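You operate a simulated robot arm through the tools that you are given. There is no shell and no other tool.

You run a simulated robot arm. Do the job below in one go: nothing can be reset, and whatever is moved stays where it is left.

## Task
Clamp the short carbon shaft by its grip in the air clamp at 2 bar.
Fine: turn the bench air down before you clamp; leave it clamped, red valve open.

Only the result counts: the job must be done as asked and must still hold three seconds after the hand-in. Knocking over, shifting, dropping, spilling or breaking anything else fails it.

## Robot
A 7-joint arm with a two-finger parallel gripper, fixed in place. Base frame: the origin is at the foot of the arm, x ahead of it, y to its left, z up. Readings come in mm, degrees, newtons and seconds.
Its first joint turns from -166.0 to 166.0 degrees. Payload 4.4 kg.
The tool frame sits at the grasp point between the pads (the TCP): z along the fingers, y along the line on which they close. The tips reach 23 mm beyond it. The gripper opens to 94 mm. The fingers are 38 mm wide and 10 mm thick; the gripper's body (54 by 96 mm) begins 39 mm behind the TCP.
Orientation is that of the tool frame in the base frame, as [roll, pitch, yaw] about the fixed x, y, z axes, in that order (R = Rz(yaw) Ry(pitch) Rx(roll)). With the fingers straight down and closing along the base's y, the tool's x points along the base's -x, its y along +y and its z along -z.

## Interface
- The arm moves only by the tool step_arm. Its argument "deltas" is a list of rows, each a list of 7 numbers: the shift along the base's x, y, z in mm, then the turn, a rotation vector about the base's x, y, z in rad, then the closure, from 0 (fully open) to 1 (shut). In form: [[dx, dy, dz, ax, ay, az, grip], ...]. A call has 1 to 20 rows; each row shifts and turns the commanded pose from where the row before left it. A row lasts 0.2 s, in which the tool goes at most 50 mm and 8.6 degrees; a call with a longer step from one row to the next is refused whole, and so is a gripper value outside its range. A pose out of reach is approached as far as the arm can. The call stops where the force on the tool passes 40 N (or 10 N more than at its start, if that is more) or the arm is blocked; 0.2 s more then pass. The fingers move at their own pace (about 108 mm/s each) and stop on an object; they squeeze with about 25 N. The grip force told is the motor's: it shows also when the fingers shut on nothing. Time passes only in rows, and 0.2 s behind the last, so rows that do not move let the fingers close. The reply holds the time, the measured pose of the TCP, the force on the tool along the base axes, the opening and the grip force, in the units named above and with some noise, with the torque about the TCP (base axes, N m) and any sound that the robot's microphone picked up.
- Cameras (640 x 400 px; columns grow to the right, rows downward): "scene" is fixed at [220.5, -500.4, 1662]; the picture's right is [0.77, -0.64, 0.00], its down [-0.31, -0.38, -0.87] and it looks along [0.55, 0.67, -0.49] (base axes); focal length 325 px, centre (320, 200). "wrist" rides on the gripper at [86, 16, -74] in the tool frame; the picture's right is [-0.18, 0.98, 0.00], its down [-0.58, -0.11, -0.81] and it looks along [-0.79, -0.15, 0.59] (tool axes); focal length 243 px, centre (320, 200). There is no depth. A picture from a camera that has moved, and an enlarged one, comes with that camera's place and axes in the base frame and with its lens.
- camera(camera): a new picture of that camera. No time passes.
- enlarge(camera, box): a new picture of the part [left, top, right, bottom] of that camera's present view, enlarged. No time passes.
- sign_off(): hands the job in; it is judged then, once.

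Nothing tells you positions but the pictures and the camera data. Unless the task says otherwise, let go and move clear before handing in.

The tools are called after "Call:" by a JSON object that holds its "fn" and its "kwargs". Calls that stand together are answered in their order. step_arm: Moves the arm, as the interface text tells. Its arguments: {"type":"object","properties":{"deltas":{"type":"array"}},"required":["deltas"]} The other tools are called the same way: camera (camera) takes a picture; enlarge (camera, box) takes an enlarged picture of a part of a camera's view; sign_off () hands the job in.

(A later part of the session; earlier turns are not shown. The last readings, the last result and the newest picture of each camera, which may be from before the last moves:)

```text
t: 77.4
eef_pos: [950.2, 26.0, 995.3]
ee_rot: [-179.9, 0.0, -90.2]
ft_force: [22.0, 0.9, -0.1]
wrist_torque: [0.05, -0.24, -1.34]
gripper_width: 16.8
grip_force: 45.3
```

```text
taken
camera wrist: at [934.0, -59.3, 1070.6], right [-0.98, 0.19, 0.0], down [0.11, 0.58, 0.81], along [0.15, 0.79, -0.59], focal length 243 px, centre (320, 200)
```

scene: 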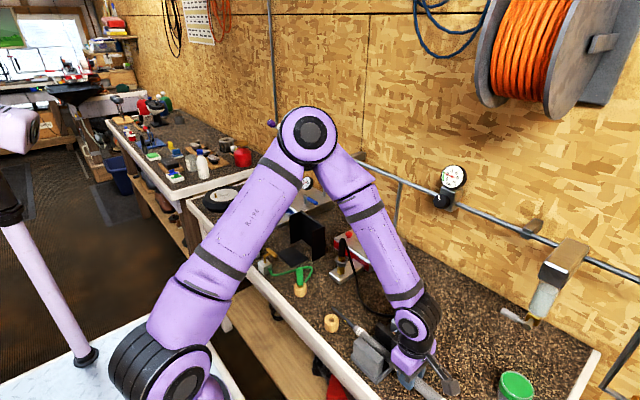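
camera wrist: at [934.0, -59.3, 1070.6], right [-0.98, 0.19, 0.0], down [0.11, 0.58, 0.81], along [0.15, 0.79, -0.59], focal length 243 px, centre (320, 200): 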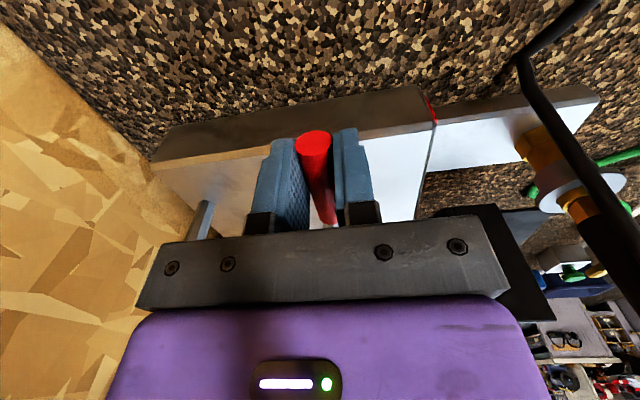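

The handle holds against about 22 N toward -x, so it may be a stop in that direction or just friction. I'll move gently +x along the arc and compare.

Call:
{"fn": "step_arm", "kwargs": {"deltas": [[4, 0, 0, 0, 0, 0, 0.95]]}}

Call:
{"fn": "step_arm", "kwargs": {"deltas": [[4, 0, 0, 0, 0, 0.06, 0.95]]}}

Call:
{"fn": "step_arm", "kwargs": {"deltas": [[4, 0.3, 0, 0, 0, 0.06, 0.95]]}}

Call:
{"fn": "enlarge", "kwargs": {"camera": "scene", "box": [330, 170, 450, 290]}}

Call:
{"fn": "camera", "kwargs": {"camera": "wrist"}}

```text
t: 77.8
eef_pos: [950.5, 26.3, 995.0]
ee_rot: [179.8, 0.0, -90.0]
ft_force: [-9.8, 0.6, 1.2]
wrist_torque: [0.19, 0.26, 0.6]
gripper_width: 16.2
grip_force: 45.2
```

```text
t: 78.4
eef_pos: [951.1, 27.2, 995.0]
ee_rot: [179.5, 0.1, -87.0]
ft_force: [-27.3, 2.3, 12.6]
wrist_torque: [-0.01, 0.31, -1.69]
gripper_width: 17.3
grip_force: 45.2
stopped in row 1: the force on the tool passed its limit at 42 N (the readings are from after the stop); the commanded pose is now the measured one
```

```text
t: 78.7
eef_pos: [952.2, 27.8, 995.2]
ee_rot: [179.2, 0.2, -85.5]
ft_force: [-29.4, 1.3, 17.1]
wrist_torque: [0.09, 0.32, -1.66]
gripper_width: 17.8
grip_force: 44.4
stopped in row 1: the force on the tool passed its limit at 46 N (the readings are from after the stop); the commanded pose is now the measured one
```

```text
3.33 times, centred on (390, 230) of scene
camera zoom: at [220.5, -500.4, 1662.0], right [0.77, -0.64, 0.0], down [-0.31, -0.38, -0.87], along [0.55, 0.67, -0.49], focal length 1082 px, centre (87, 100)
```

zoom: 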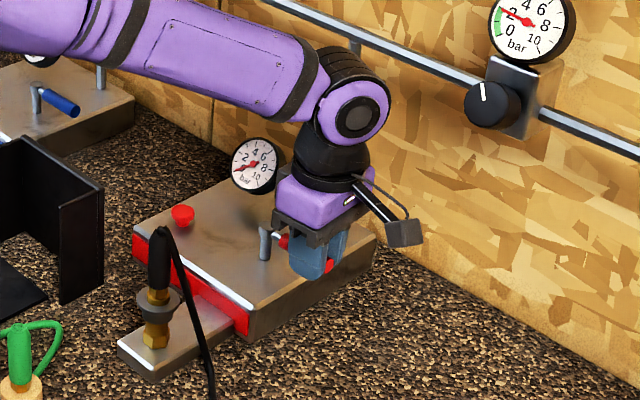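

```text
taken
camera wrist: at [945.3, -60.3, 1070.5], right [-0.99, 0.11, 0.02], down [0.07, 0.59, 0.81], along [0.08, 0.8, -0.59], focal length 243 px, centre (320, 200)
```

wrist: 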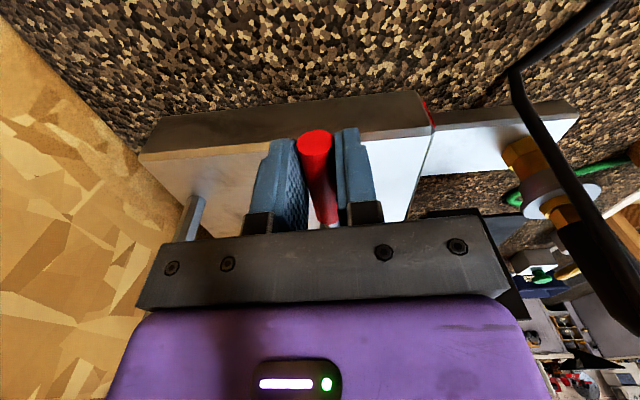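

The +x direction is a hard stop (42 N with almost no motion), so the valve opens toward -x. I'll straighten up and pull the handle along the arc toward -x.

Call:
{"fn": "step_arm", "kwargs": {"deltas": [[-2, 0, 0, 0, 0, -0.075, 0.95]]}}

Call:
{"fn": "step_arm", "kwargs": {"deltas": [[-3, 0, 0, 0, 0, -0.05, 0.95]]}}

Call:
{"fn": "step_arm", "kwargs": {"deltas": [[-3, 0.2, 0, 0, 0, -0.05, 0.95]]}}

Call:
{"fn": "step_arm", "kwargs": {"deltas": [[-3, 0.5, 0, 0, 0, -0.05, 0.95]]}}

Call:
{"fn": "camera", "kwargs": {"camera": "wrist"}}

Call:
{"fn": "enlarge", "kwargs": {"camera": "scene", "box": [330, 170, 450, 290]}}

```text
t: 79.1
eef_pos: [950.3, 25.8, 995.8]
ee_rot: [179.3, 0.2, -89.6]
ft_force: [-27.7, -1.0, 17.7]
wrist_torque: [0.08, 0.35, 0.71]
gripper_width: 16.2
grip_force: 44.7
```

```text
t: 79.5
eef_pos: [947.4, 26.2, 995.3]
ee_rot: [179.4, 0.0, -92.4]
ft_force: [-23.3, -0.5, 20.1]
wrist_torque: [-0.22, 0.25, 1.47]
gripper_width: 16.3
grip_force: 45.0
```

```text
t: 79.9
eef_pos: [945.2, 26.4, 996.0]
ee_rot: [179.4, 0.1, -95.3]
ft_force: [-26.3, -5.2, 22.6]
wrist_torque: [-0.16, 0.28, 1.65]
gripper_width: 16.7
grip_force: 44.7
```

```text
t: 80.3
eef_pos: [941.1, 27.0, 995.5]
ee_rot: [179.3, 0.2, -98.3]
ft_force: [-25.6, -5.6, 20.7]
wrist_torque: [-0.11, 0.24, 1.6]
gripper_width: 16.6
grip_force: 44.9
```

```text
taken
camera wrist: at [915.6, -56.1, 1070.4], right [-0.95, 0.32, 0.01], down [0.2, 0.56, 0.81], along [0.25, 0.77, -0.59], focal length 243 px, centre (320, 200)
```

wrist: 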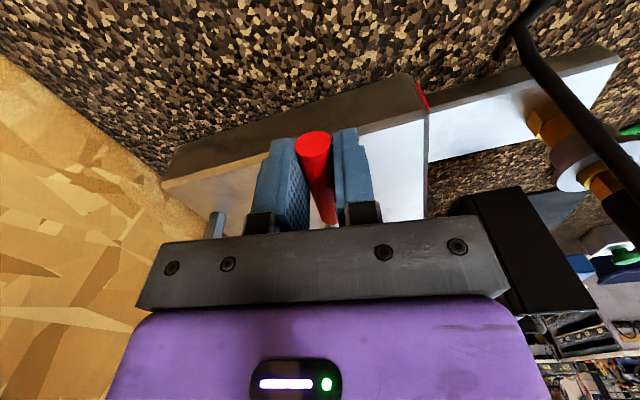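

```text
3.33 times, centred on (390, 230) of scene
camera zoom: at [220.5, -500.4, 1662.0], right [0.77, -0.64, 0.0], down [-0.31, -0.38, -0.87], along [0.55, 0.67, -0.49], focal length 1082 px, centre (87, 100)
```

zoom: 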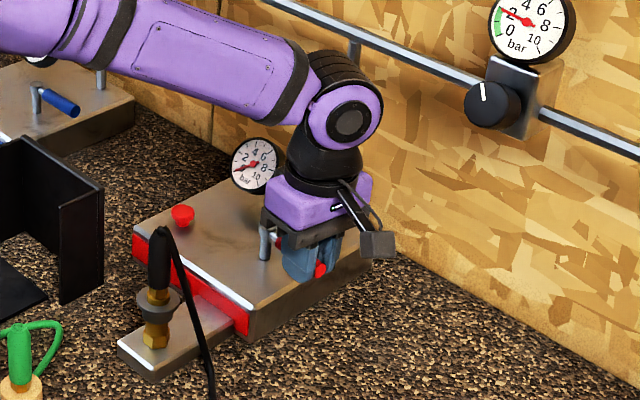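

The handle now swings freely toward -x, while some internal load remains from the earlier stop. I'll briefly loosen and regrip to clear it, then continue along the arc.

Call:
{"fn": "step_arm", "kwargs": {"deltas": [[0, 0, 0, 0, 0, 0, 0.7], [0, 0, 0, 0, 0, 0, 0.7], [0, 0, 0, 0, 0, 0, 0.9], [0, 0, 0, 0, 0, 0, 0.9]]}}

Call:
{"fn": "step_arm", "kwargs": {"deltas": [[-5, 1, 0, 0, 0, -0.087, 0.9], [-5, 1.4, 0, 0, 0, -0.087, 0.9]]}}

Call:
{"fn": "enlarge", "kwargs": {"camera": "scene", "box": [330, 170, 450, 290]}}

Call:
{"fn": "camera", "kwargs": {"camera": "wrist"}}

```text
t: 81.3
eef_pos: [941.5, 29.3, 993.7]
ee_rot: [179.2, 0.2, -98.2]
ft_force: [-21.6, 2.6, -3.3]
wrist_torque: [0.27, 0.18, 1.28]
gripper_width: 16.5
grip_force: 45.0
```

```text
t: 81.9
eef_pos: [931.5, 31.0, 992.7]
ee_rot: [179.1, 0.1, -108.2]
ft_force: [-34.7, 3.5, -11.4]
wrist_torque: [-0.15, 0.25, 2.09]
gripper_width: 17.1
grip_force: 45.5
```

```text
3.33 times, centred on (390, 230) of scene
camera zoom: at [220.5, -500.4, 1662.0], right [0.77, -0.64, 0.0], down [-0.31, -0.38, -0.87], along [0.55, 0.67, -0.49], focal length 1082 px, centre (87, 100)
```

zoom: 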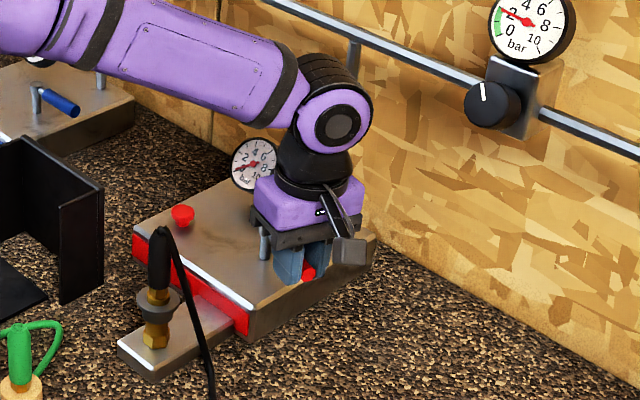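

```text
taken
camera wrist: at [891.7, -46.4, 1068.8], right [-0.88, 0.48, 0.02], down [0.3, 0.51, 0.81], along [0.38, 0.71, -0.59], focal length 243 px, centre (320, 200)
```

wrist: 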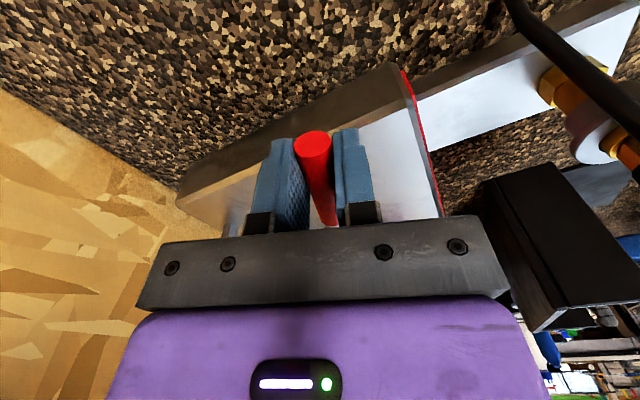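

The lever turns freely, but finishing the arc with the gripper aligned would swing my camera into the tall black plug at about (797, 85, 1065). I'll release, lift, close the fingers, and push the handle round from its trailing side instead.

Call:
{"fn": "step_arm", "kwargs": {"deltas": [[0, 0, 0, 0, 0, 0, 0.6], [0, 0, 0, 0, 0, 0, 0.6], [0, 0, 25, 0, 0, 0, 0.6], [0, 0, 30, 0.012, 0, 0, 0.6]]}}

Call:
{"fn": "camera", "kwargs": {"camera": "wrist"}}

Call:
{"fn": "enlarge", "kwargs": {"camera": "scene", "box": [330, 170, 450, 290]}}

```text
t: 82.9
eef_pos: [934.1, 30.5, 1047.7]
ee_rot: [179.0, 0.7, -108.2]
ft_force: [0.1, 0.0, -0.6]
wrist_torque: [0.03, 0.0, 0.0]
gripper_width: 37.6
grip_force: 0.1
```

```text
taken
camera wrist: at [893.4, -47.9, 1122.5], right [-0.88, 0.48, 0.02], down [0.29, 0.5, 0.81], along [0.38, 0.72, -0.58], focal length 243 px, centre (320, 200)
```

wrist: 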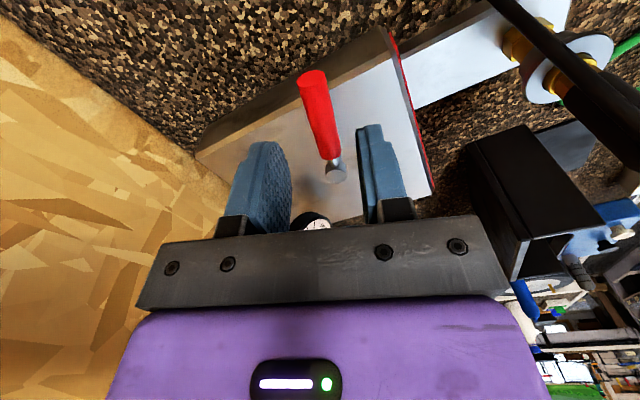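

```text
3.33 times, centred on (390, 230) of scene
camera zoom: at [220.5, -500.4, 1662.0], right [0.77, -0.64, 0.0], down [-0.31, -0.38, -0.87], along [0.55, 0.67, -0.49], focal length 1082 px, centre (87, 100)
```

zoom: 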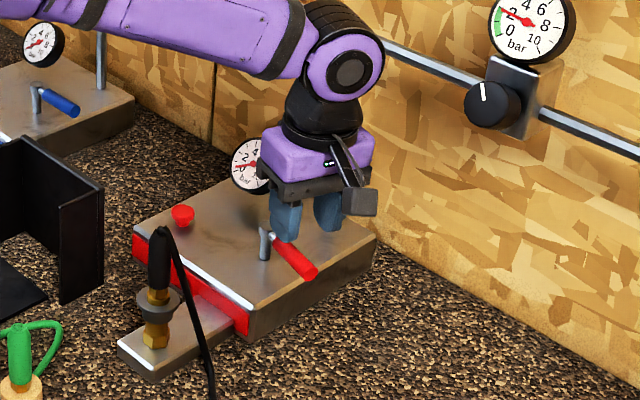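

The handle is at about 16° already. I'll move to its trailing (+x) side with closed fingers and lower to handle height.

Call:
{"fn": "step_arm", "kwargs": {"deltas": [[14, -2, 0, 0, 0, 0, 0.8], [12, -1.5, 0, 0, 0, 0, 1.0], [0, 0, 0, 0, 0, 0, 1.0], [0, 0, -25, 0, 0, 0, 1.0], [0, 0, -21, 0, 0, 0, 1.0]]}}

Call:
{"fn": "camera", "kwargs": {"camera": "wrist"}}

Call:
{"fn": "enlarge", "kwargs": {"camera": "scene", "box": [330, 170, 450, 290]}}

```text
t: 84.1
eef_pos: [959.4, 26.5, 1002.6]
ee_rot: [179.1, 0.8, -108.3]
ft_force: [0.1, -0.6, 1.1]
wrist_torque: [0.01, -0.02, -0.02]
gripper_width: 0.1
grip_force: 25.4
```

```text
taken
camera wrist: at [919.6, -51.9, 1076.7], right [-0.88, 0.48, 0.02], down [0.29, 0.5, 0.81], along [0.38, 0.72, -0.58], focal length 243 px, centre (320, 200)
```

wrist: 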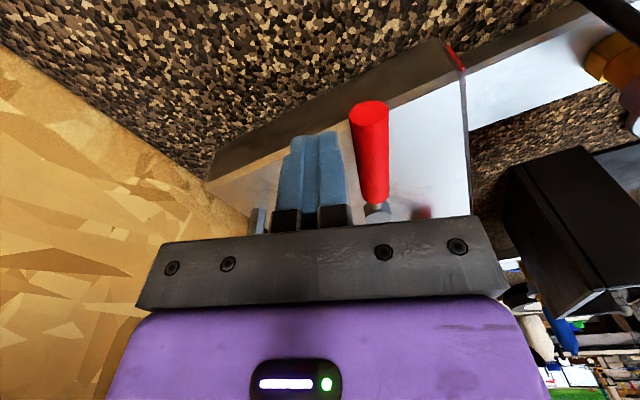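

```text
3.33 times, centred on (390, 230) of scene
camera zoom: at [220.5, -500.4, 1662.0], right [0.77, -0.64, 0.0], down [-0.31, -0.38, -0.87], along [0.55, 0.67, -0.49], focal length 1082 px, centre (87, 100)
```

zoom: 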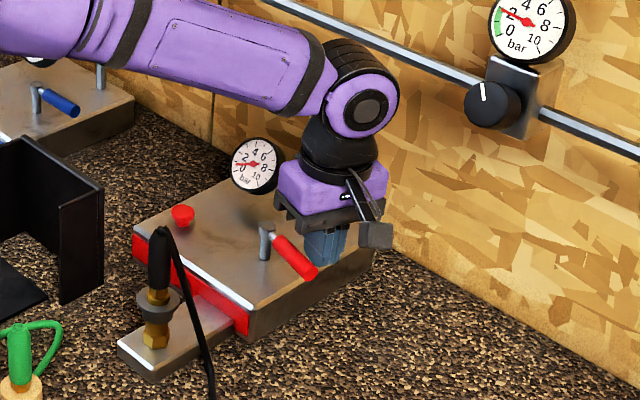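

The closed fingers are right behind the handle. I'll push it round along the arc, the first half now.

Call:
{"fn": "step_arm", "kwargs": {"deltas": [[-8.5, 1, 0, 0, 0, -0.04, 1.0], [-8.4, 1.2, 0, 0, 0, -0.047, 1.0], [-6, 0.9, 0, 0, 0, -0.04, 1.0], [-6.1, 1, 0, 0, 0, -0.047, 1.0]]}}

Call:
{"fn": "camera", "kwargs": {"camera": "wrist"}}

Call:
{"fn": "enlarge", "kwargs": {"camera": "scene", "box": [330, 170, 450, 290]}}

```text
t: 85.1
eef_pos: [931.7, 29.7, 1002.2]
ee_rot: [179.1, 0.8, -118.2]
ft_force: [0.3, 0.0, 0.0]
wrist_torque: [0.0, 0.0, 0.02]
gripper_width: 0.0
grip_force: 24.8
```

```text
taken
camera wrist: at [877.5, -39.8, 1077.1], right [-0.78, 0.63, 0.02], down [0.38, 0.44, 0.81], along [0.5, 0.64, -0.58], focal length 243 px, centre (320, 200)
```

wrist: 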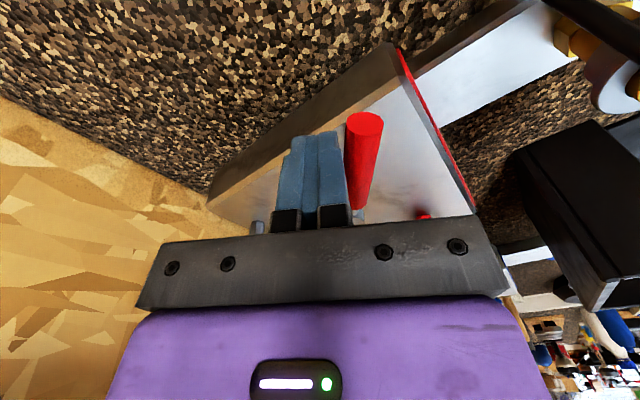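

```text
3.33 times, centred on (390, 230) of scene
camera zoom: at [220.5, -500.4, 1662.0], right [0.77, -0.64, 0.0], down [-0.31, -0.38, -0.87], along [0.55, 0.67, -0.49], focal length 1082 px, centre (87, 100)
```

zoom: 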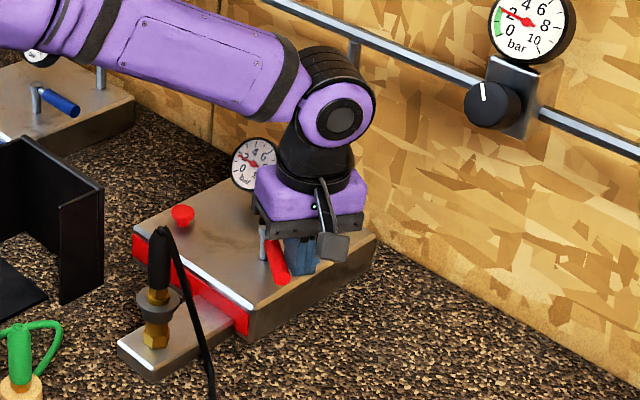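

The handle moves freely and the red gauge needle is rising. I'll complete the swing to 90°.

Call:
{"fn": "step_arm", "kwargs": {"deltas": [[-6, 2.3, 0, 0, 0, -0.04, 1.0], [-6, 2.8, 0, 0, 0, -0.047, 1.0], [-5.5, 3.8, 0, 0, 0, -0.04, 1.0], [-5.5, 4.3, 0, 0, 0, -0.047, 1.0], [-4.5, 5.4, 0, 0, 0, -0.04, 1.0], [-4.5, 5.9, 0, 0, 0, -0.047, 1.0]]}}

Call:
{"fn": "camera", "kwargs": {"camera": "wrist"}}

Call:
{"fn": "enlarge", "kwargs": {"camera": "scene", "box": [330, 170, 450, 290]}}

Call:
{"fn": "enlarge", "kwargs": {"camera": "scene", "box": [320, 280, 480, 400]}}

```text
t: 86.5
eef_pos: [898.6, 55.0, 1002.9]
ee_rot: [179.2, 0.8, -133.1]
ft_force: [-0.2, 0.0, -0.5]
wrist_torque: [-0.02, 0.0, -0.02]
gripper_width: 0.0
grip_force: 24.9
```

```text
taken
camera wrist: at [829.6, 1.9, 1076.7], right [-0.59, 0.81, 0.02], down [0.48, 0.33, 0.81], along [0.65, 0.49, -0.58], focal length 243 px, centre (320, 200)
```

wrist: 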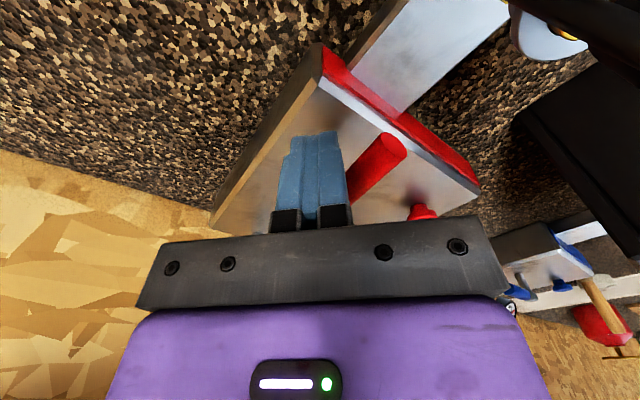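

```text
3.33 times, centred on (390, 230) of scene
camera zoom: at [220.5, -500.4, 1662.0], right [0.77, -0.64, 0.0], down [-0.31, -0.38, -0.87], along [0.55, 0.67, -0.49], focal length 1082 px, centre (87, 100)
```

zoom: 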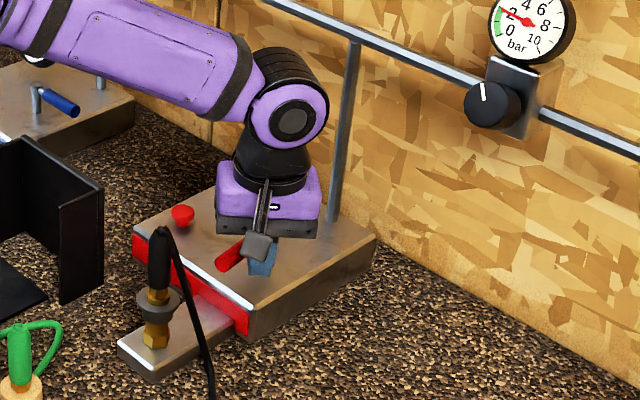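

```text
3.33 times, centred on (400, 340) of scene
camera zoom: at [220.5, -500.4, 1662.0], right [0.77, -0.64, 0.0], down [-0.31, -0.38, -0.87], along [0.55, 0.67, -0.49], focal length 1082 px, centre (53, -267)
```

zoom: 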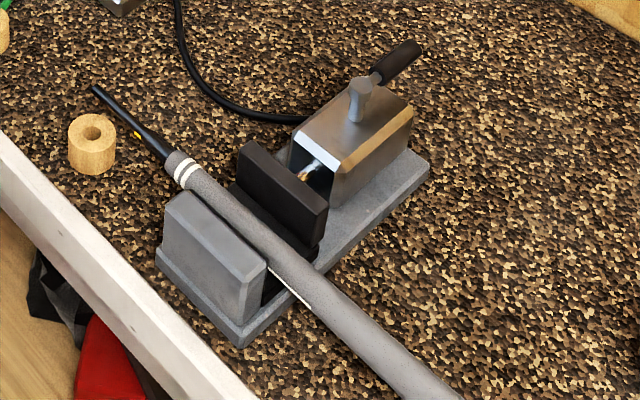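

The handle is almost in line with the flow, and the clamp hasn't moved yet, so its own lever must actuate it. I'll push a little more to find the valve's end stop.

Call:
{"fn": "step_arm", "kwargs": {"deltas": [[-1.5, 4, 0, 0, 0, 0, 1.0]]}}

Call:
{"fn": "step_arm", "kwargs": {"deltas": [[-1, 3, 0, 0, 0, 0, 1.0]]}}

Call:
{"fn": "step_arm", "kwargs": {"deltas": [[-0.5, 2, 0, 0, 0, 0, 1.0]]}}

Call:
{"fn": "enlarge", "kwargs": {"camera": "scene", "box": [340, 220, 410, 290]}}

Call:
{"fn": "camera", "kwargs": {"camera": "wrist"}}

```text
t: 86.9
eef_pos: [897.3, 57.9, 1001.6]
ee_rot: [179.0, 0.8, -133.1]
ft_force: [0.7, -0.9, -1.5]
wrist_torque: [0.02, 0.01, 0.02]
gripper_width: 0.0
grip_force: 25.2
```

```text
t: 87.3
eef_pos: [896.3, 62.3, 1002.8]
ee_rot: [179.1, 0.7, -133.0]
ft_force: [2.8, -5.1, 1.2]
wrist_torque: [-0.05, -0.08, -0.04]
gripper_width: 0.0
grip_force: 25.0
```

```text
t: 87.7
eef_pos: [896.1, 62.0, 1002.7]
ee_rot: [179.1, 0.9, -133.2]
ft_force: [7.0, -13.8, -1.5]
wrist_torque: [-0.26, -0.1, -0.23]
gripper_width: 0.0
grip_force: 25.1
```

```text
5.71 times, centred on (375, 255) of scene
camera zoom: at [220.5, -500.4, 1662.0], right [0.77, -0.64, 0.0], down [-0.31, -0.38, -0.87], along [0.55, 0.67, -0.49], focal length 1855 px, centre (6, -114)
```

zoom: 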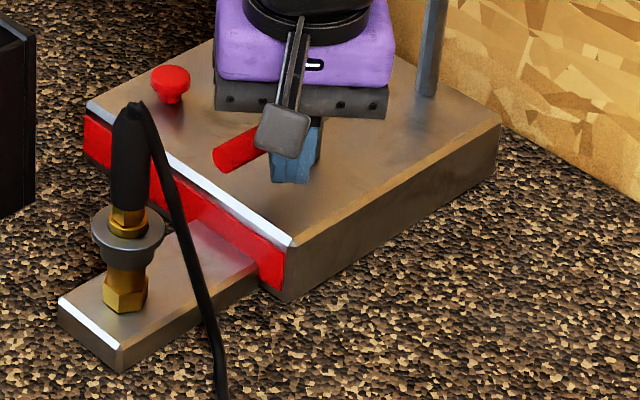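

```text
taken
camera wrist: at [826.8, 9.3, 1077.0], right [-0.59, 0.81, 0.02], down [0.48, 0.33, 0.81], along [0.65, 0.49, -0.58], focal length 243 px, centre (320, 200)
```

wrist: 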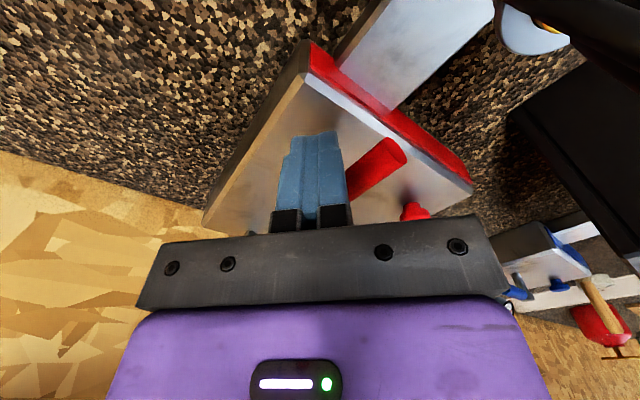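

The valve is at its open stop. I'll back off, lift clear, and read both gauges.

Call:
{"fn": "step_arm", "kwargs": {"deltas": [[3, -12, 0, 0, 0, 0, 1.0], [3, -15, 10, 0, 0, 0, 1.0], [0, -20, 35, 0, 0, 0.1, 1.0], [-10, -30, 35, 0, 0, 0.14, 1.0], [-20, -40, 20, 0, 0, 0.14, 1.0], [-20, -40, 10, 0, 0, 0.14, 0.9], [-20, -40, 0, 0, 0, 0.14, 0.8]]}}

Call:
{"fn": "enlarge", "kwargs": {"camera": "scene", "box": [330, 170, 450, 290]}}

Call:
{"fn": "enlarge", "kwargs": {"camera": "scene", "box": [360, 205, 385, 235]}}

Call:
{"fn": "enlarge", "kwargs": {"camera": "scene", "box": [444, 168, 464, 188]}}

Call:
{"fn": "camera", "kwargs": {"camera": "scene"}}

Call:
{"fn": "camera", "kwargs": {"camera": "wrist"}}

```text
t: 89.3
eef_pos: [830.2, -130.8, 1111.2]
ee_rot: [179.1, 0.8, -95.0]
ft_force: [0.2, 1.4, -0.7]
wrist_torque: [-0.04, 0.01, 0.02]
gripper_width: 18.6
grip_force: 0.1
```

```text
3.33 times, centred on (390, 230) of scene
camera zoom: at [220.5, -500.4, 1662.0], right [0.77, -0.64, 0.0], down [-0.31, -0.38, -0.87], along [0.55, 0.67, -0.49], focal length 1082 px, centre (87, 100)
```

zoom: 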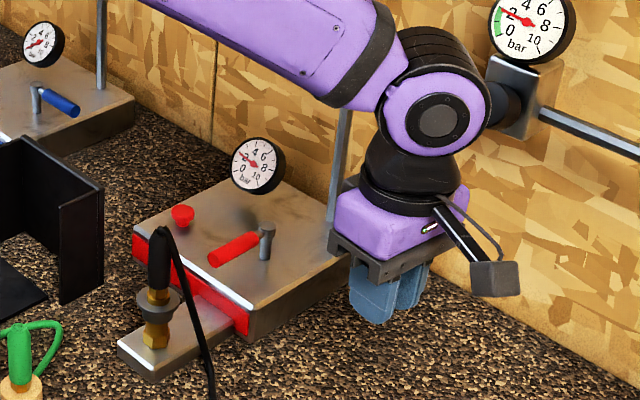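

```text
13.33 times, centred on (372, 220) of scene
camera zoom: at [220.5, -500.4, 1662.0], right [0.77, -0.64, 0.0], down [-0.31, -0.38, -0.87], along [0.55, 0.67, -0.49], focal length 4329 px, centre (-380, -67)
```

zoom: 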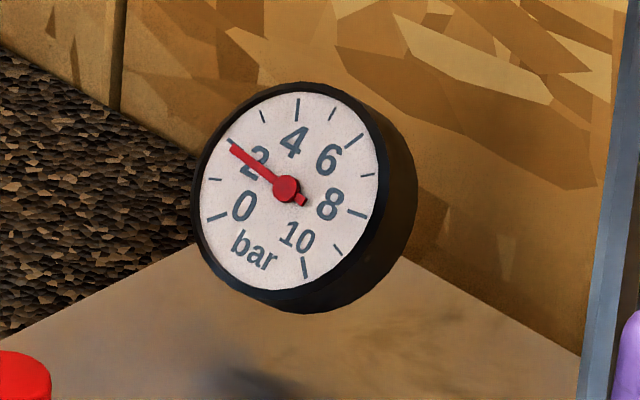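

```text
16.00 times, centred on (454, 178) of scene
camera zoom: at [220.5, -500.4, 1662.0], right [0.77, -0.64, 0.0], down [-0.31, -0.38, -0.87], along [0.55, 0.67, -0.49], focal length 5195 px, centre (-1824, 552)
```

zoom: 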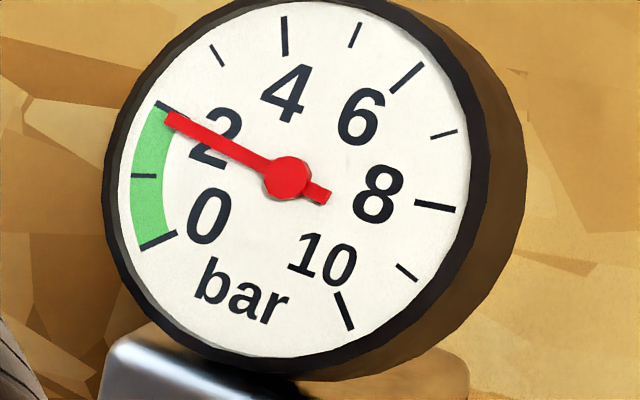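

```text
taken
```

scene: 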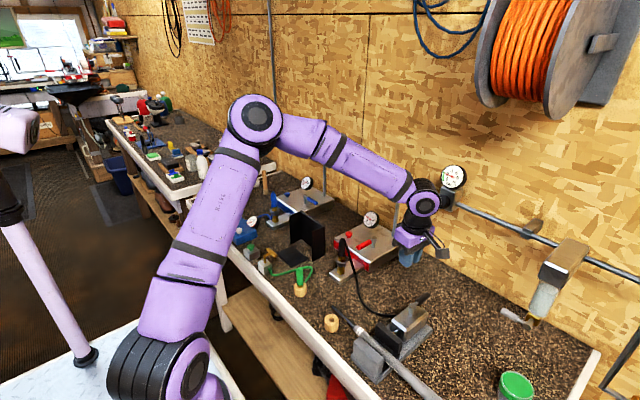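

```text
taken
camera wrist: at [809.5, -215.9, 1185.7], right [-0.96, 0.27, 0.02], down [0.17, 0.56, 0.81], along [0.21, 0.79, -0.58], focal length 243 px, centre (320, 200)
```

wrist: 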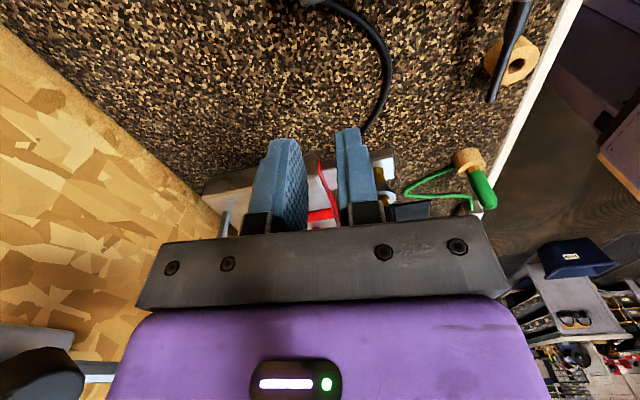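

Both gauges read 2.0 bar with the red valve fully open. The clamp has its own hand lever, post near (782, -199) pointing +x. I'll look at it closely before touching it.

Call:
{"fn": "enlarge", "kwargs": {"camera": "scene", "box": [385, 280, 435, 340]}}

Call:
{"fn": "step_arm", "kwargs": {"deltas": [[0, -40, 5, 0, 0, 0, 1.0], [0, -40, 5, 0, 0, 0, 1.0], [0, -40, 5, 0, 0, 0, 1.0], [0, -40, 5, 0, 0, 0, 1.0], [-5, -40, 0, 0, 0, 0.08, 1.0]]}}

Call:
{"fn": "camera", "kwargs": {"camera": "wrist"}}

Call:
{"fn": "enlarge", "kwargs": {"camera": "wrist", "box": [220, 20, 440, 200]}}

```text
6.67 times, centred on (410, 310) of scene
camera zoom: at [220.5, -500.4, 1662.0], right [0.77, -0.64, 0.0], down [-0.31, -0.38, -0.87], along [0.55, 0.67, -0.49], focal length 2164 px, centre (-280, -533)
```

zoom: 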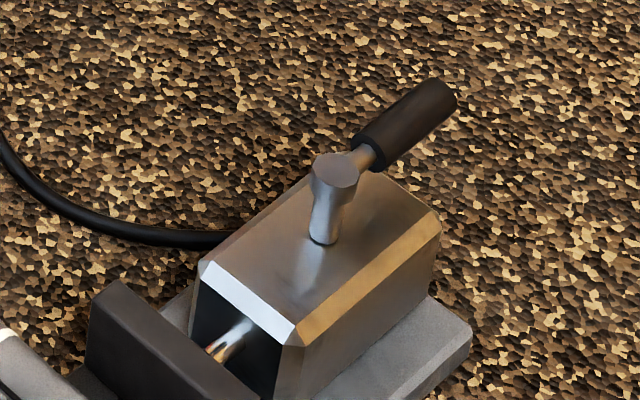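

```text
t: 90.5
eef_pos: [823.9, -332.4, 1134.1]
ee_rot: [179.1, 0.6, -90.5]
ft_force: [0.3, 0.4, -0.5]
wrist_torque: [-0.04, 0.02, -0.02]
gripper_width: 0.1
grip_force: 24.7
```

```text
taken
camera wrist: at [809.6, -418.9, 1206.7], right [-0.98, 0.19, 0.02], down [0.13, 0.57, 0.81], along [0.15, 0.8, -0.58], focal length 243 px, centre (320, 200)
```

wrist: 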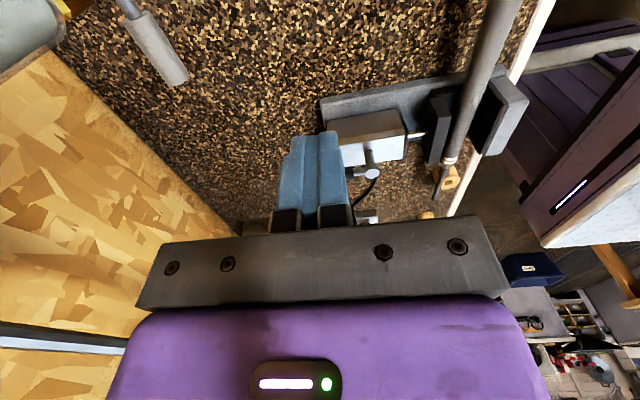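

```text
2.22 times, centred on (330, 110) of wrist
camera zoom: at [809.6, -418.9, 1206.7], right [-0.98, 0.19, 0.02], down [0.13, 0.57, 0.81], along [0.15, 0.8, -0.58], focal length 539 px, centre (298, 400)
```

zoom: 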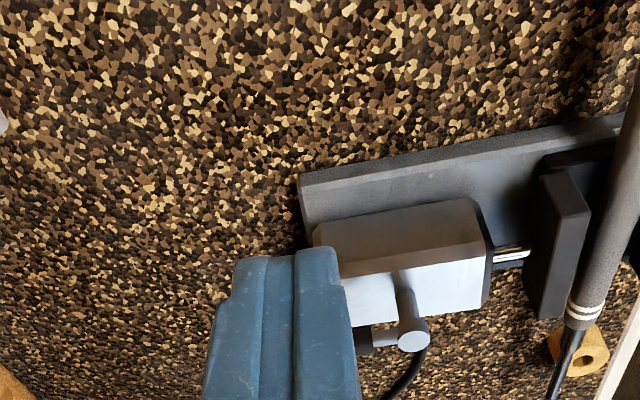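

The clamp lever's post top is near (787, -191, 1009) and its handle runs to x ≈ 858. By analogy with the red valve, it should turn clockwise, toward -y. I'll go to its +y side with closed fingers and lower to handle height.

Call:
{"fn": "step_arm", "kwargs": {"deltas": [[3, 44, 0, -0.0105, -0.0157, 0, 1.0], [3, 44, 0, 0, 0, 0, 1.0], [3, 44, 0, 0, 0, 0, 1.0], [4, 45, 0, 0, 0, 0, 1.0], [0, 0, -40, 0, 0, 0, 1.0], [0, 0, -40, 0, 0, 0, 1.0]]}}

Call:
{"fn": "camera", "kwargs": {"camera": "wrist"}}

Call:
{"fn": "enlarge", "kwargs": {"camera": "scene", "box": [360, 250, 460, 350]}}

```text
t: 91.9
eef_pos: [840.8, -153.2, 1052.5]
ee_rot: [180.0, 0.1, -90.7]
ft_force: [0.3, 0.8, -0.4]
wrist_torque: [0.01, -0.02, -0.01]
gripper_width: 0.0
grip_force: 25.2
```

```text
taken
camera wrist: at [824.2, -239.5, 1127.7], right [-0.98, 0.2, 0.0], down [0.12, 0.58, 0.81], along [0.16, 0.79, -0.59], focal length 243 px, centre (320, 200)
```

wrist: 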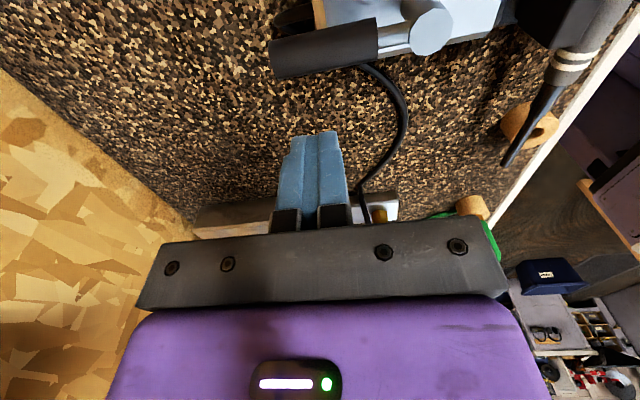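

```text
4.00 times, centred on (410, 300) of scene
camera zoom: at [220.5, -500.4, 1662.0], right [0.77, -0.64, 0.0], down [-0.31, -0.38, -0.87], along [0.55, 0.67, -0.49], focal length 1299 px, centre (-40, -200)
```

zoom: 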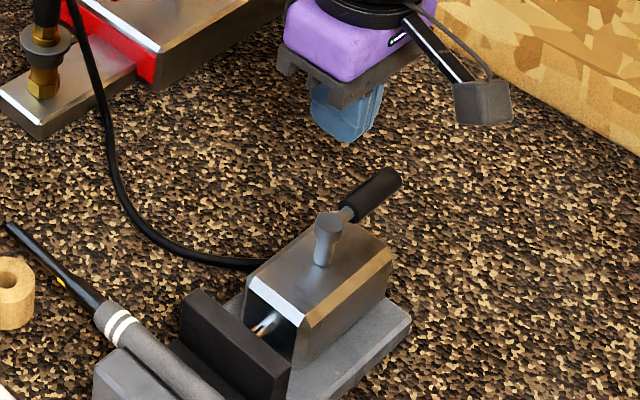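

The lever is clear from above: post (786, -191), handle along +x at y ≈ -191. I'll lower to handle height and nudge gently toward -y to test the direction.

Call:
{"fn": "step_arm", "kwargs": {"deltas": [[0, 0, -22, 0, 0, 0, 1.0], [0, 0, -20, 0, 0, 0, 1.0]]}}

Call:
{"fn": "step_arm", "kwargs": {"deltas": [[0, -8, 0, 0, 0, 0, 1.0]]}}

Call:
{"fn": "step_arm", "kwargs": {"deltas": [[0, -4, 0, 0, 0, 0, 1.0]]}}

Call:
{"fn": "step_arm", "kwargs": {"deltas": [[0.5, -3, 0, 0, 0, 0, 1.0]]}}

Call:
{"fn": "camera", "kwargs": {"camera": "wrist"}}

Call:
{"fn": "enlarge", "kwargs": {"camera": "scene", "box": [360, 250, 460, 350]}}

```text
t: 92.5
eef_pos: [842.0, -154.8, 1010.6]
ee_rot: [179.9, 0.3, -90.7]
ft_force: [-0.2, 0.4, 0.1]
wrist_torque: [0.0, 0.01, -0.01]
gripper_width: 0.0
grip_force: 24.5
```

```text
t: 92.9
eef_pos: [841.7, -162.2, 1011.3]
ee_rot: [-179.9, 0.2, -90.7]
ft_force: [-0.7, -0.3, 0.1]
wrist_torque: [0.05, -0.02, -0.02]
gripper_width: 0.0
grip_force: 25.1
```

```text
t: 93.3
eef_pos: [841.6, -163.1, 1010.7]
ee_rot: [180.0, 0.4, -90.5]
ft_force: [-0.2, 23.0, 5.8]
wrist_torque: [0.01, 0.09, -0.03]
gripper_width: 0.0
grip_force: 25.0
```

```text
t: 93.7
eef_pos: [842.1, -162.9, 1011.0]
ee_rot: [179.9, 0.5, -90.4]
ft_force: [-4.5, 17.3, 8.5]
wrist_torque: [-0.03, 0.13, -0.08]
gripper_width: 0.0
grip_force: 25.5
stopped in row 1: the force on the tool passed its limit at 43 N (the readings are from after the stop); the commanded pose is now the measured one
```

```text
taken
camera wrist: at [825.7, -249.9, 1084.8], right [-0.98, 0.19, 0.0], down [0.11, 0.57, 0.81], along [0.15, 0.8, -0.58], focal length 243 px, centre (320, 200)
```

wrist: 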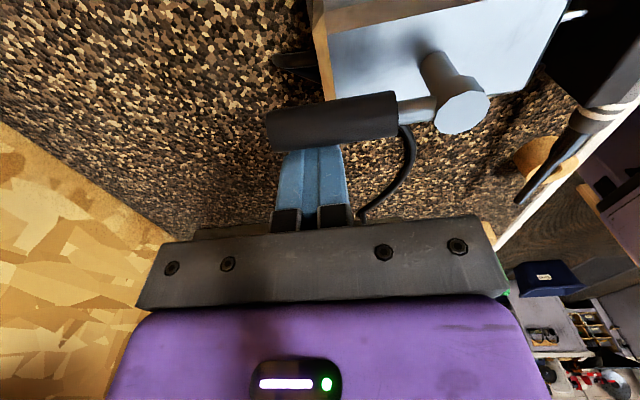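

```text
4.00 times, centred on (410, 300) of scene
camera zoom: at [220.5, -500.4, 1662.0], right [0.77, -0.64, 0.0], down [-0.31, -0.38, -0.87], along [0.55, 0.67, -0.49], focal length 1299 px, centre (-40, -200)
```

zoom: 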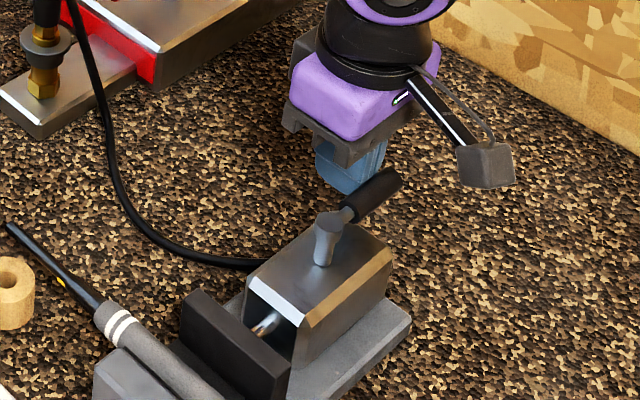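

That direction is a hard stop (nothing moved), so the lever must turn counter-clockwise toward +y. I'll back off, go over the lever to its -y side, and lower there.

Call:
{"fn": "step_arm", "kwargs": {"deltas": [[0, 10, 0, 0, 0, 0, 1.0], [0, 0, 30, 0, 0, 0, 1.0], [0, 0, 30, 0, 0, 0, 1.0], [-1, -25, 0, 0, 0, 0, 1.0], [-2, -30, 0, 0, 0, 0, 1.0], [-1, -22, 0, 0, 0, 0, 1.0], [0, 0, -30, 0, 0, 0, 1.0]]}}

Call:
{"fn": "enlarge", "kwargs": {"camera": "scene", "box": [330, 270, 470, 400]}}

Call:
{"fn": "camera", "kwargs": {"camera": "wrist"}}

```text
t: 95.3
eef_pos: [835.6, -233.5, 1041.2]
ee_rot: [179.9, 0.4, -90.5]
ft_force: [-0.5, 0.3, 0.3]
wrist_torque: [0.02, 0.0, 0.0]
gripper_width: 0.0
grip_force: 25.2
```

```text
3.08 times, centred on (400, 335) of scene
camera zoom: at [220.5, -500.4, 1662.0], right [0.77, -0.64, 0.0], down [-0.31, -0.38, -0.87], along [0.55, 0.67, -0.49], focal length 999 px, centre (74, -215)
```

zoom: 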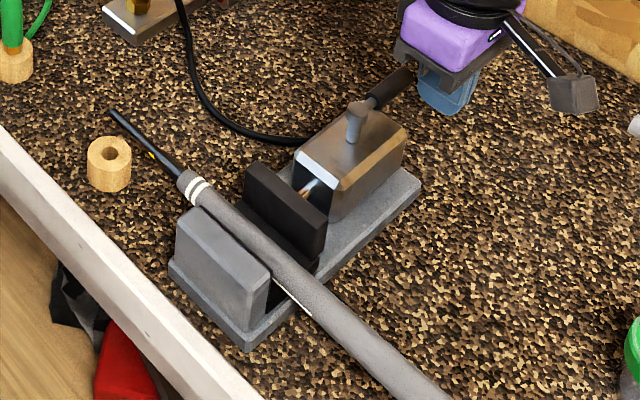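

```text
taken
camera wrist: at [820.9, -320.4, 1115.2], right [-0.98, 0.19, 0.0], down [0.11, 0.57, 0.81], along [0.15, 0.8, -0.58], focal length 243 px, centre (320, 200)
```

wrist: 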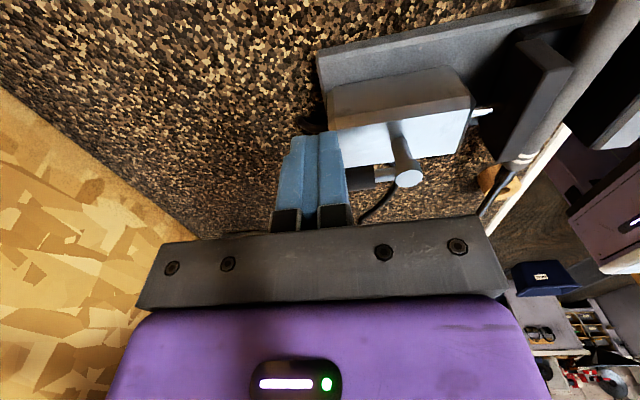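

All still in place. I'll lower to handle height and push gently toward +y, watching force and clamp.

Call:
{"fn": "step_arm", "kwargs": {"deltas": [[1, 0, -30, 0, 0, 0, 1.0], [1, 10, 0, 0, 0, 0, 1.0]]}}

Call:
{"fn": "step_arm", "kwargs": {"deltas": [[2, 8, 0, 0, 0, 0, 1.0]]}}

Call:
{"fn": "step_arm", "kwargs": {"deltas": [[2, 8, 0, 0, 0, 0, 1.0]]}}

Call:
{"fn": "enlarge", "kwargs": {"camera": "scene", "box": [330, 270, 470, 400]}}

Call:
{"fn": "camera", "kwargs": {"camera": "wrist"}}

```text
t: 95.9
eef_pos: [838.1, -223.1, 1012.2]
ee_rot: [-179.9, 0.5, -90.4]
ft_force: [-0.7, 0.2, 0.6]
wrist_torque: [0.01, 0.02, 0.02]
gripper_width: 0.0
grip_force: 25.0
```

```text
t: 96.3
eef_pos: [839.9, -214.8, 1011.1]
ee_rot: [180.0, 0.5, -90.6]
ft_force: [0.2, 0.4, -0.6]
wrist_torque: [-0.03, -0.01, 0.02]
gripper_width: 0.0
grip_force: 25.2
```

```text
t: 96.7
eef_pos: [843.1, -206.9, 1011.6]
ee_rot: [-180.0, 0.5, -90.5]
ft_force: [-0.2, -1.1, 0.5]
wrist_torque: [-0.01, 0.01, 0.01]
gripper_width: 0.0
grip_force: 25.1
```

```text
3.08 times, centred on (400, 335) of scene
camera zoom: at [220.5, -500.4, 1662.0], right [0.77, -0.64, 0.0], down [-0.31, -0.38, -0.87], along [0.55, 0.67, -0.49], focal length 999 px, centre (74, -215)
```

zoom: 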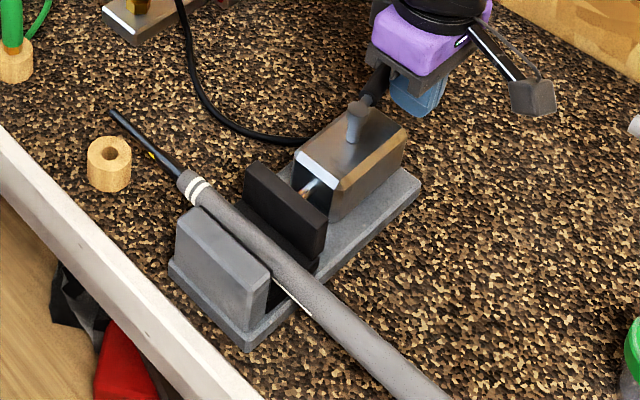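

```text
taken
camera wrist: at [827.8, -293.4, 1085.2], right [-0.98, 0.19, 0.0], down [0.11, 0.57, 0.81], along [0.15, 0.8, -0.58], focal length 243 px, centre (320, 200)
```

wrist: 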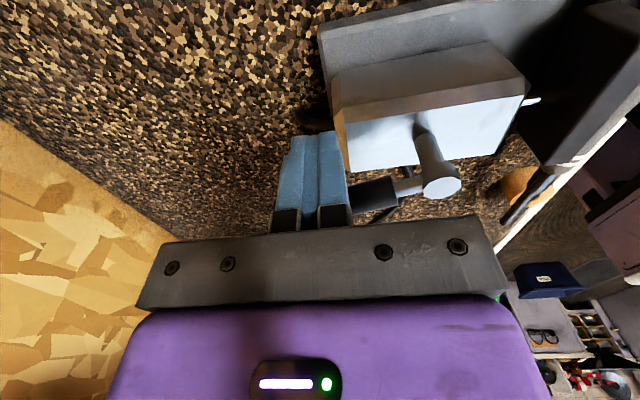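

The lever swings freely this way. I'll continue along the arc toward +y.

Call:
{"fn": "step_arm", "kwargs": {"deltas": [[1.5, 8, 0, 0, 0, 0, 1.0], [1, 8, 0, 0, 0, 0, 1.0], [-1, 8, 0, 0, 0, 0, 1.0], [-2, 8, 0, 0, 0, 0, 1.0]]}}

Call:
{"fn": "enlarge", "kwargs": {"camera": "scene", "box": [330, 270, 470, 400]}}

Call:
{"fn": "step_arm", "kwargs": {"deltas": [[-4, 8, 0, 0, 0, 0, 1.0], [-4.5, 7.5, 0, 0, 0, 0, 1.0], [-6.5, 6.5, 0, 0, 0, 0, 1.0], [-7, 6, 0, 0, 0, 0, 1.0]]}}

Call:
{"fn": "enlarge", "kwargs": {"camera": "scene", "box": [330, 270, 470, 400]}}

Call:
{"fn": "camera", "kwargs": {"camera": "wrist"}}

```text
t: 97.7
eef_pos: [842.8, -175.0, 1009.1]
ee_rot: [179.9, 0.4, -90.6]
ft_force: [0.5, -1.0, 0.8]
wrist_torque: [0.0, -0.01, 0.0]
gripper_width: 0.0
grip_force: 25.4
```

```text
3.08 times, centred on (400, 335) of scene
camera zoom: at [220.5, -500.4, 1662.0], right [0.77, -0.64, 0.0], down [-0.31, -0.38, -0.87], along [0.55, 0.67, -0.49], focal length 999 px, centre (74, -215)
```

zoom: 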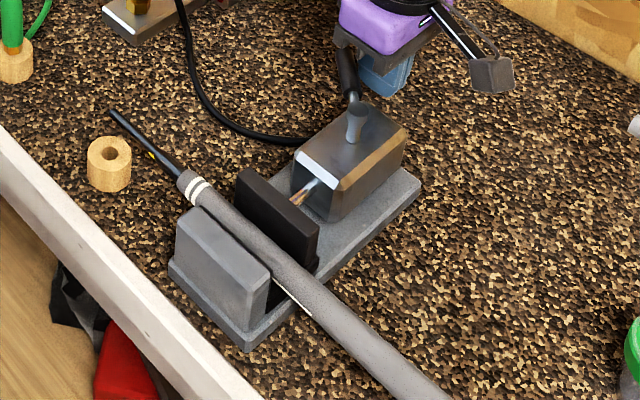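

```text
t: 98.7
eef_pos: [820.0, -146.1, 1009.9]
ee_rot: [-180.0, 0.4, -90.4]
ft_force: [0.2, -0.5, -0.3]
wrist_torque: [-0.02, -0.01, 0.02]
gripper_width: 0.2
grip_force: 24.7
```

```text
3.08 times, centred on (400, 335) of scene
camera zoom: at [220.5, -500.4, 1662.0], right [0.77, -0.64, 0.0], down [-0.31, -0.38, -0.87], along [0.55, 0.67, -0.49], focal length 999 px, centre (74, -215)
```

zoom: 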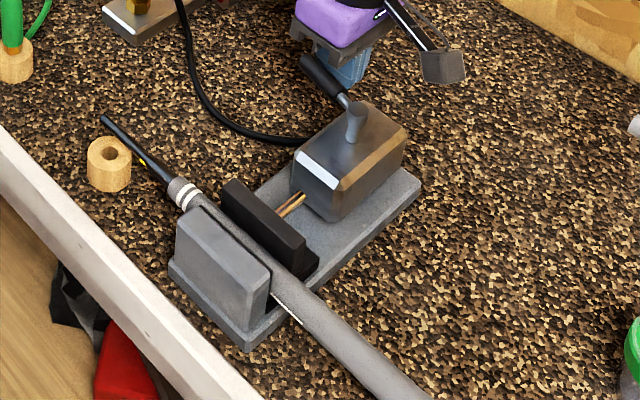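

```text
taken
camera wrist: at [804.5, -232.7, 1084.3], right [-0.98, 0.19, 0.0], down [0.11, 0.57, 0.81], along [0.15, 0.8, -0.58], focal length 243 px, centre (320, 200)
```

wrist: 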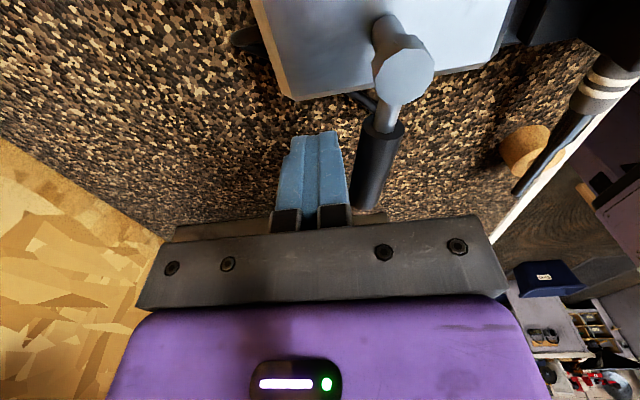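

The moving jaw has advanced and pressed the grip against the fixed jaw. I'll push the lever on to its full 90° stop.

Call:
{"fn": "step_arm", "kwargs": {"deltas": [[-6, 3, 0, 0, 0, 0, 1.0], [-6, 2.5, 0, 0, 0, 0, 1.0], [-4, 1.5, 0, 0, 0, 0, 1.0]]}}

Call:
{"fn": "step_arm", "kwargs": {"deltas": [[-2, 0, 0, 0, 0, 0, 1.0]]}}

Call:
{"fn": "step_arm", "kwargs": {"deltas": [[-2, 0, 0, 0, 0, 0, 1.0]]}}

Call:
{"fn": "camera", "kwargs": {"camera": "wrist"}}

Call:
{"fn": "enlarge", "kwargs": {"camera": "scene", "box": [330, 270, 470, 400]}}

```text
t: 99.5
eef_pos: [805.7, -139.1, 1010.6]
ee_rot: [180.0, 0.6, -90.4]
ft_force: [8.9, -2.3, -1.8]
wrist_torque: [0.04, -0.04, 0.21]
gripper_width: 0.0
grip_force: 25.3
```

```text
t: 99.9
eef_pos: [805.1, -139.8, 1008.9]
ee_rot: [-179.9, 0.6, -90.4]
ft_force: [27.2, -4.1, -1.8]
wrist_torque: [0.02, -0.06, 0.61]
gripper_width: 0.0
grip_force: 24.7
```

```text
t: 100.3
eef_pos: [804.4, -139.7, 1011.0]
ee_rot: [-179.6, 0.5, -90.3]
ft_force: [11.5, -0.5, 4.9]
wrist_torque: [-0.1, 0.05, 0.23]
gripper_width: 0.0
grip_force: 24.9
stopped in row 1: the force on the tool passed its limit at 44 N (the readings are from after the stop); the commanded pose is now the measured one
```

```text
taken
camera wrist: at [788.0, -225.8, 1086.1], right [-0.98, 0.19, 0.0], down [0.11, 0.57, 0.81], along [0.16, 0.8, -0.58], focal length 243 px, centre (320, 200)
```

wrist: 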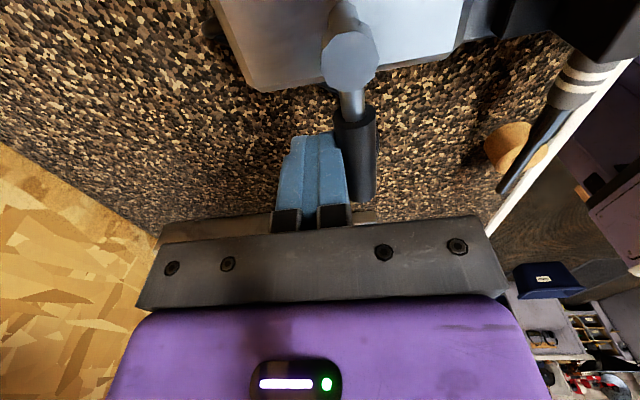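

```text
3.08 times, centred on (400, 335) of scene
camera zoom: at [220.5, -500.4, 1662.0], right [0.77, -0.64, 0.0], down [-0.31, -0.38, -0.87], along [0.55, 0.67, -0.49], focal length 999 px, centre (74, -215)
```

zoom: 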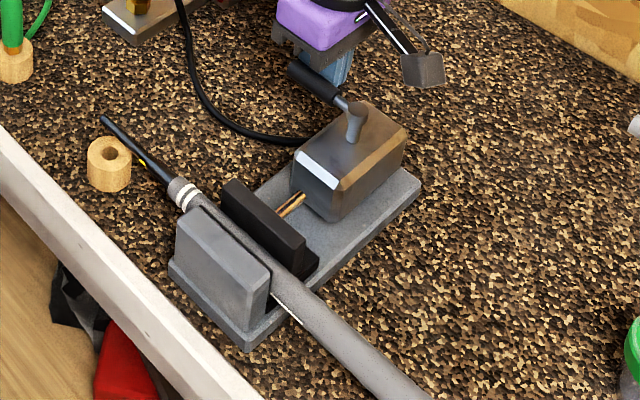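

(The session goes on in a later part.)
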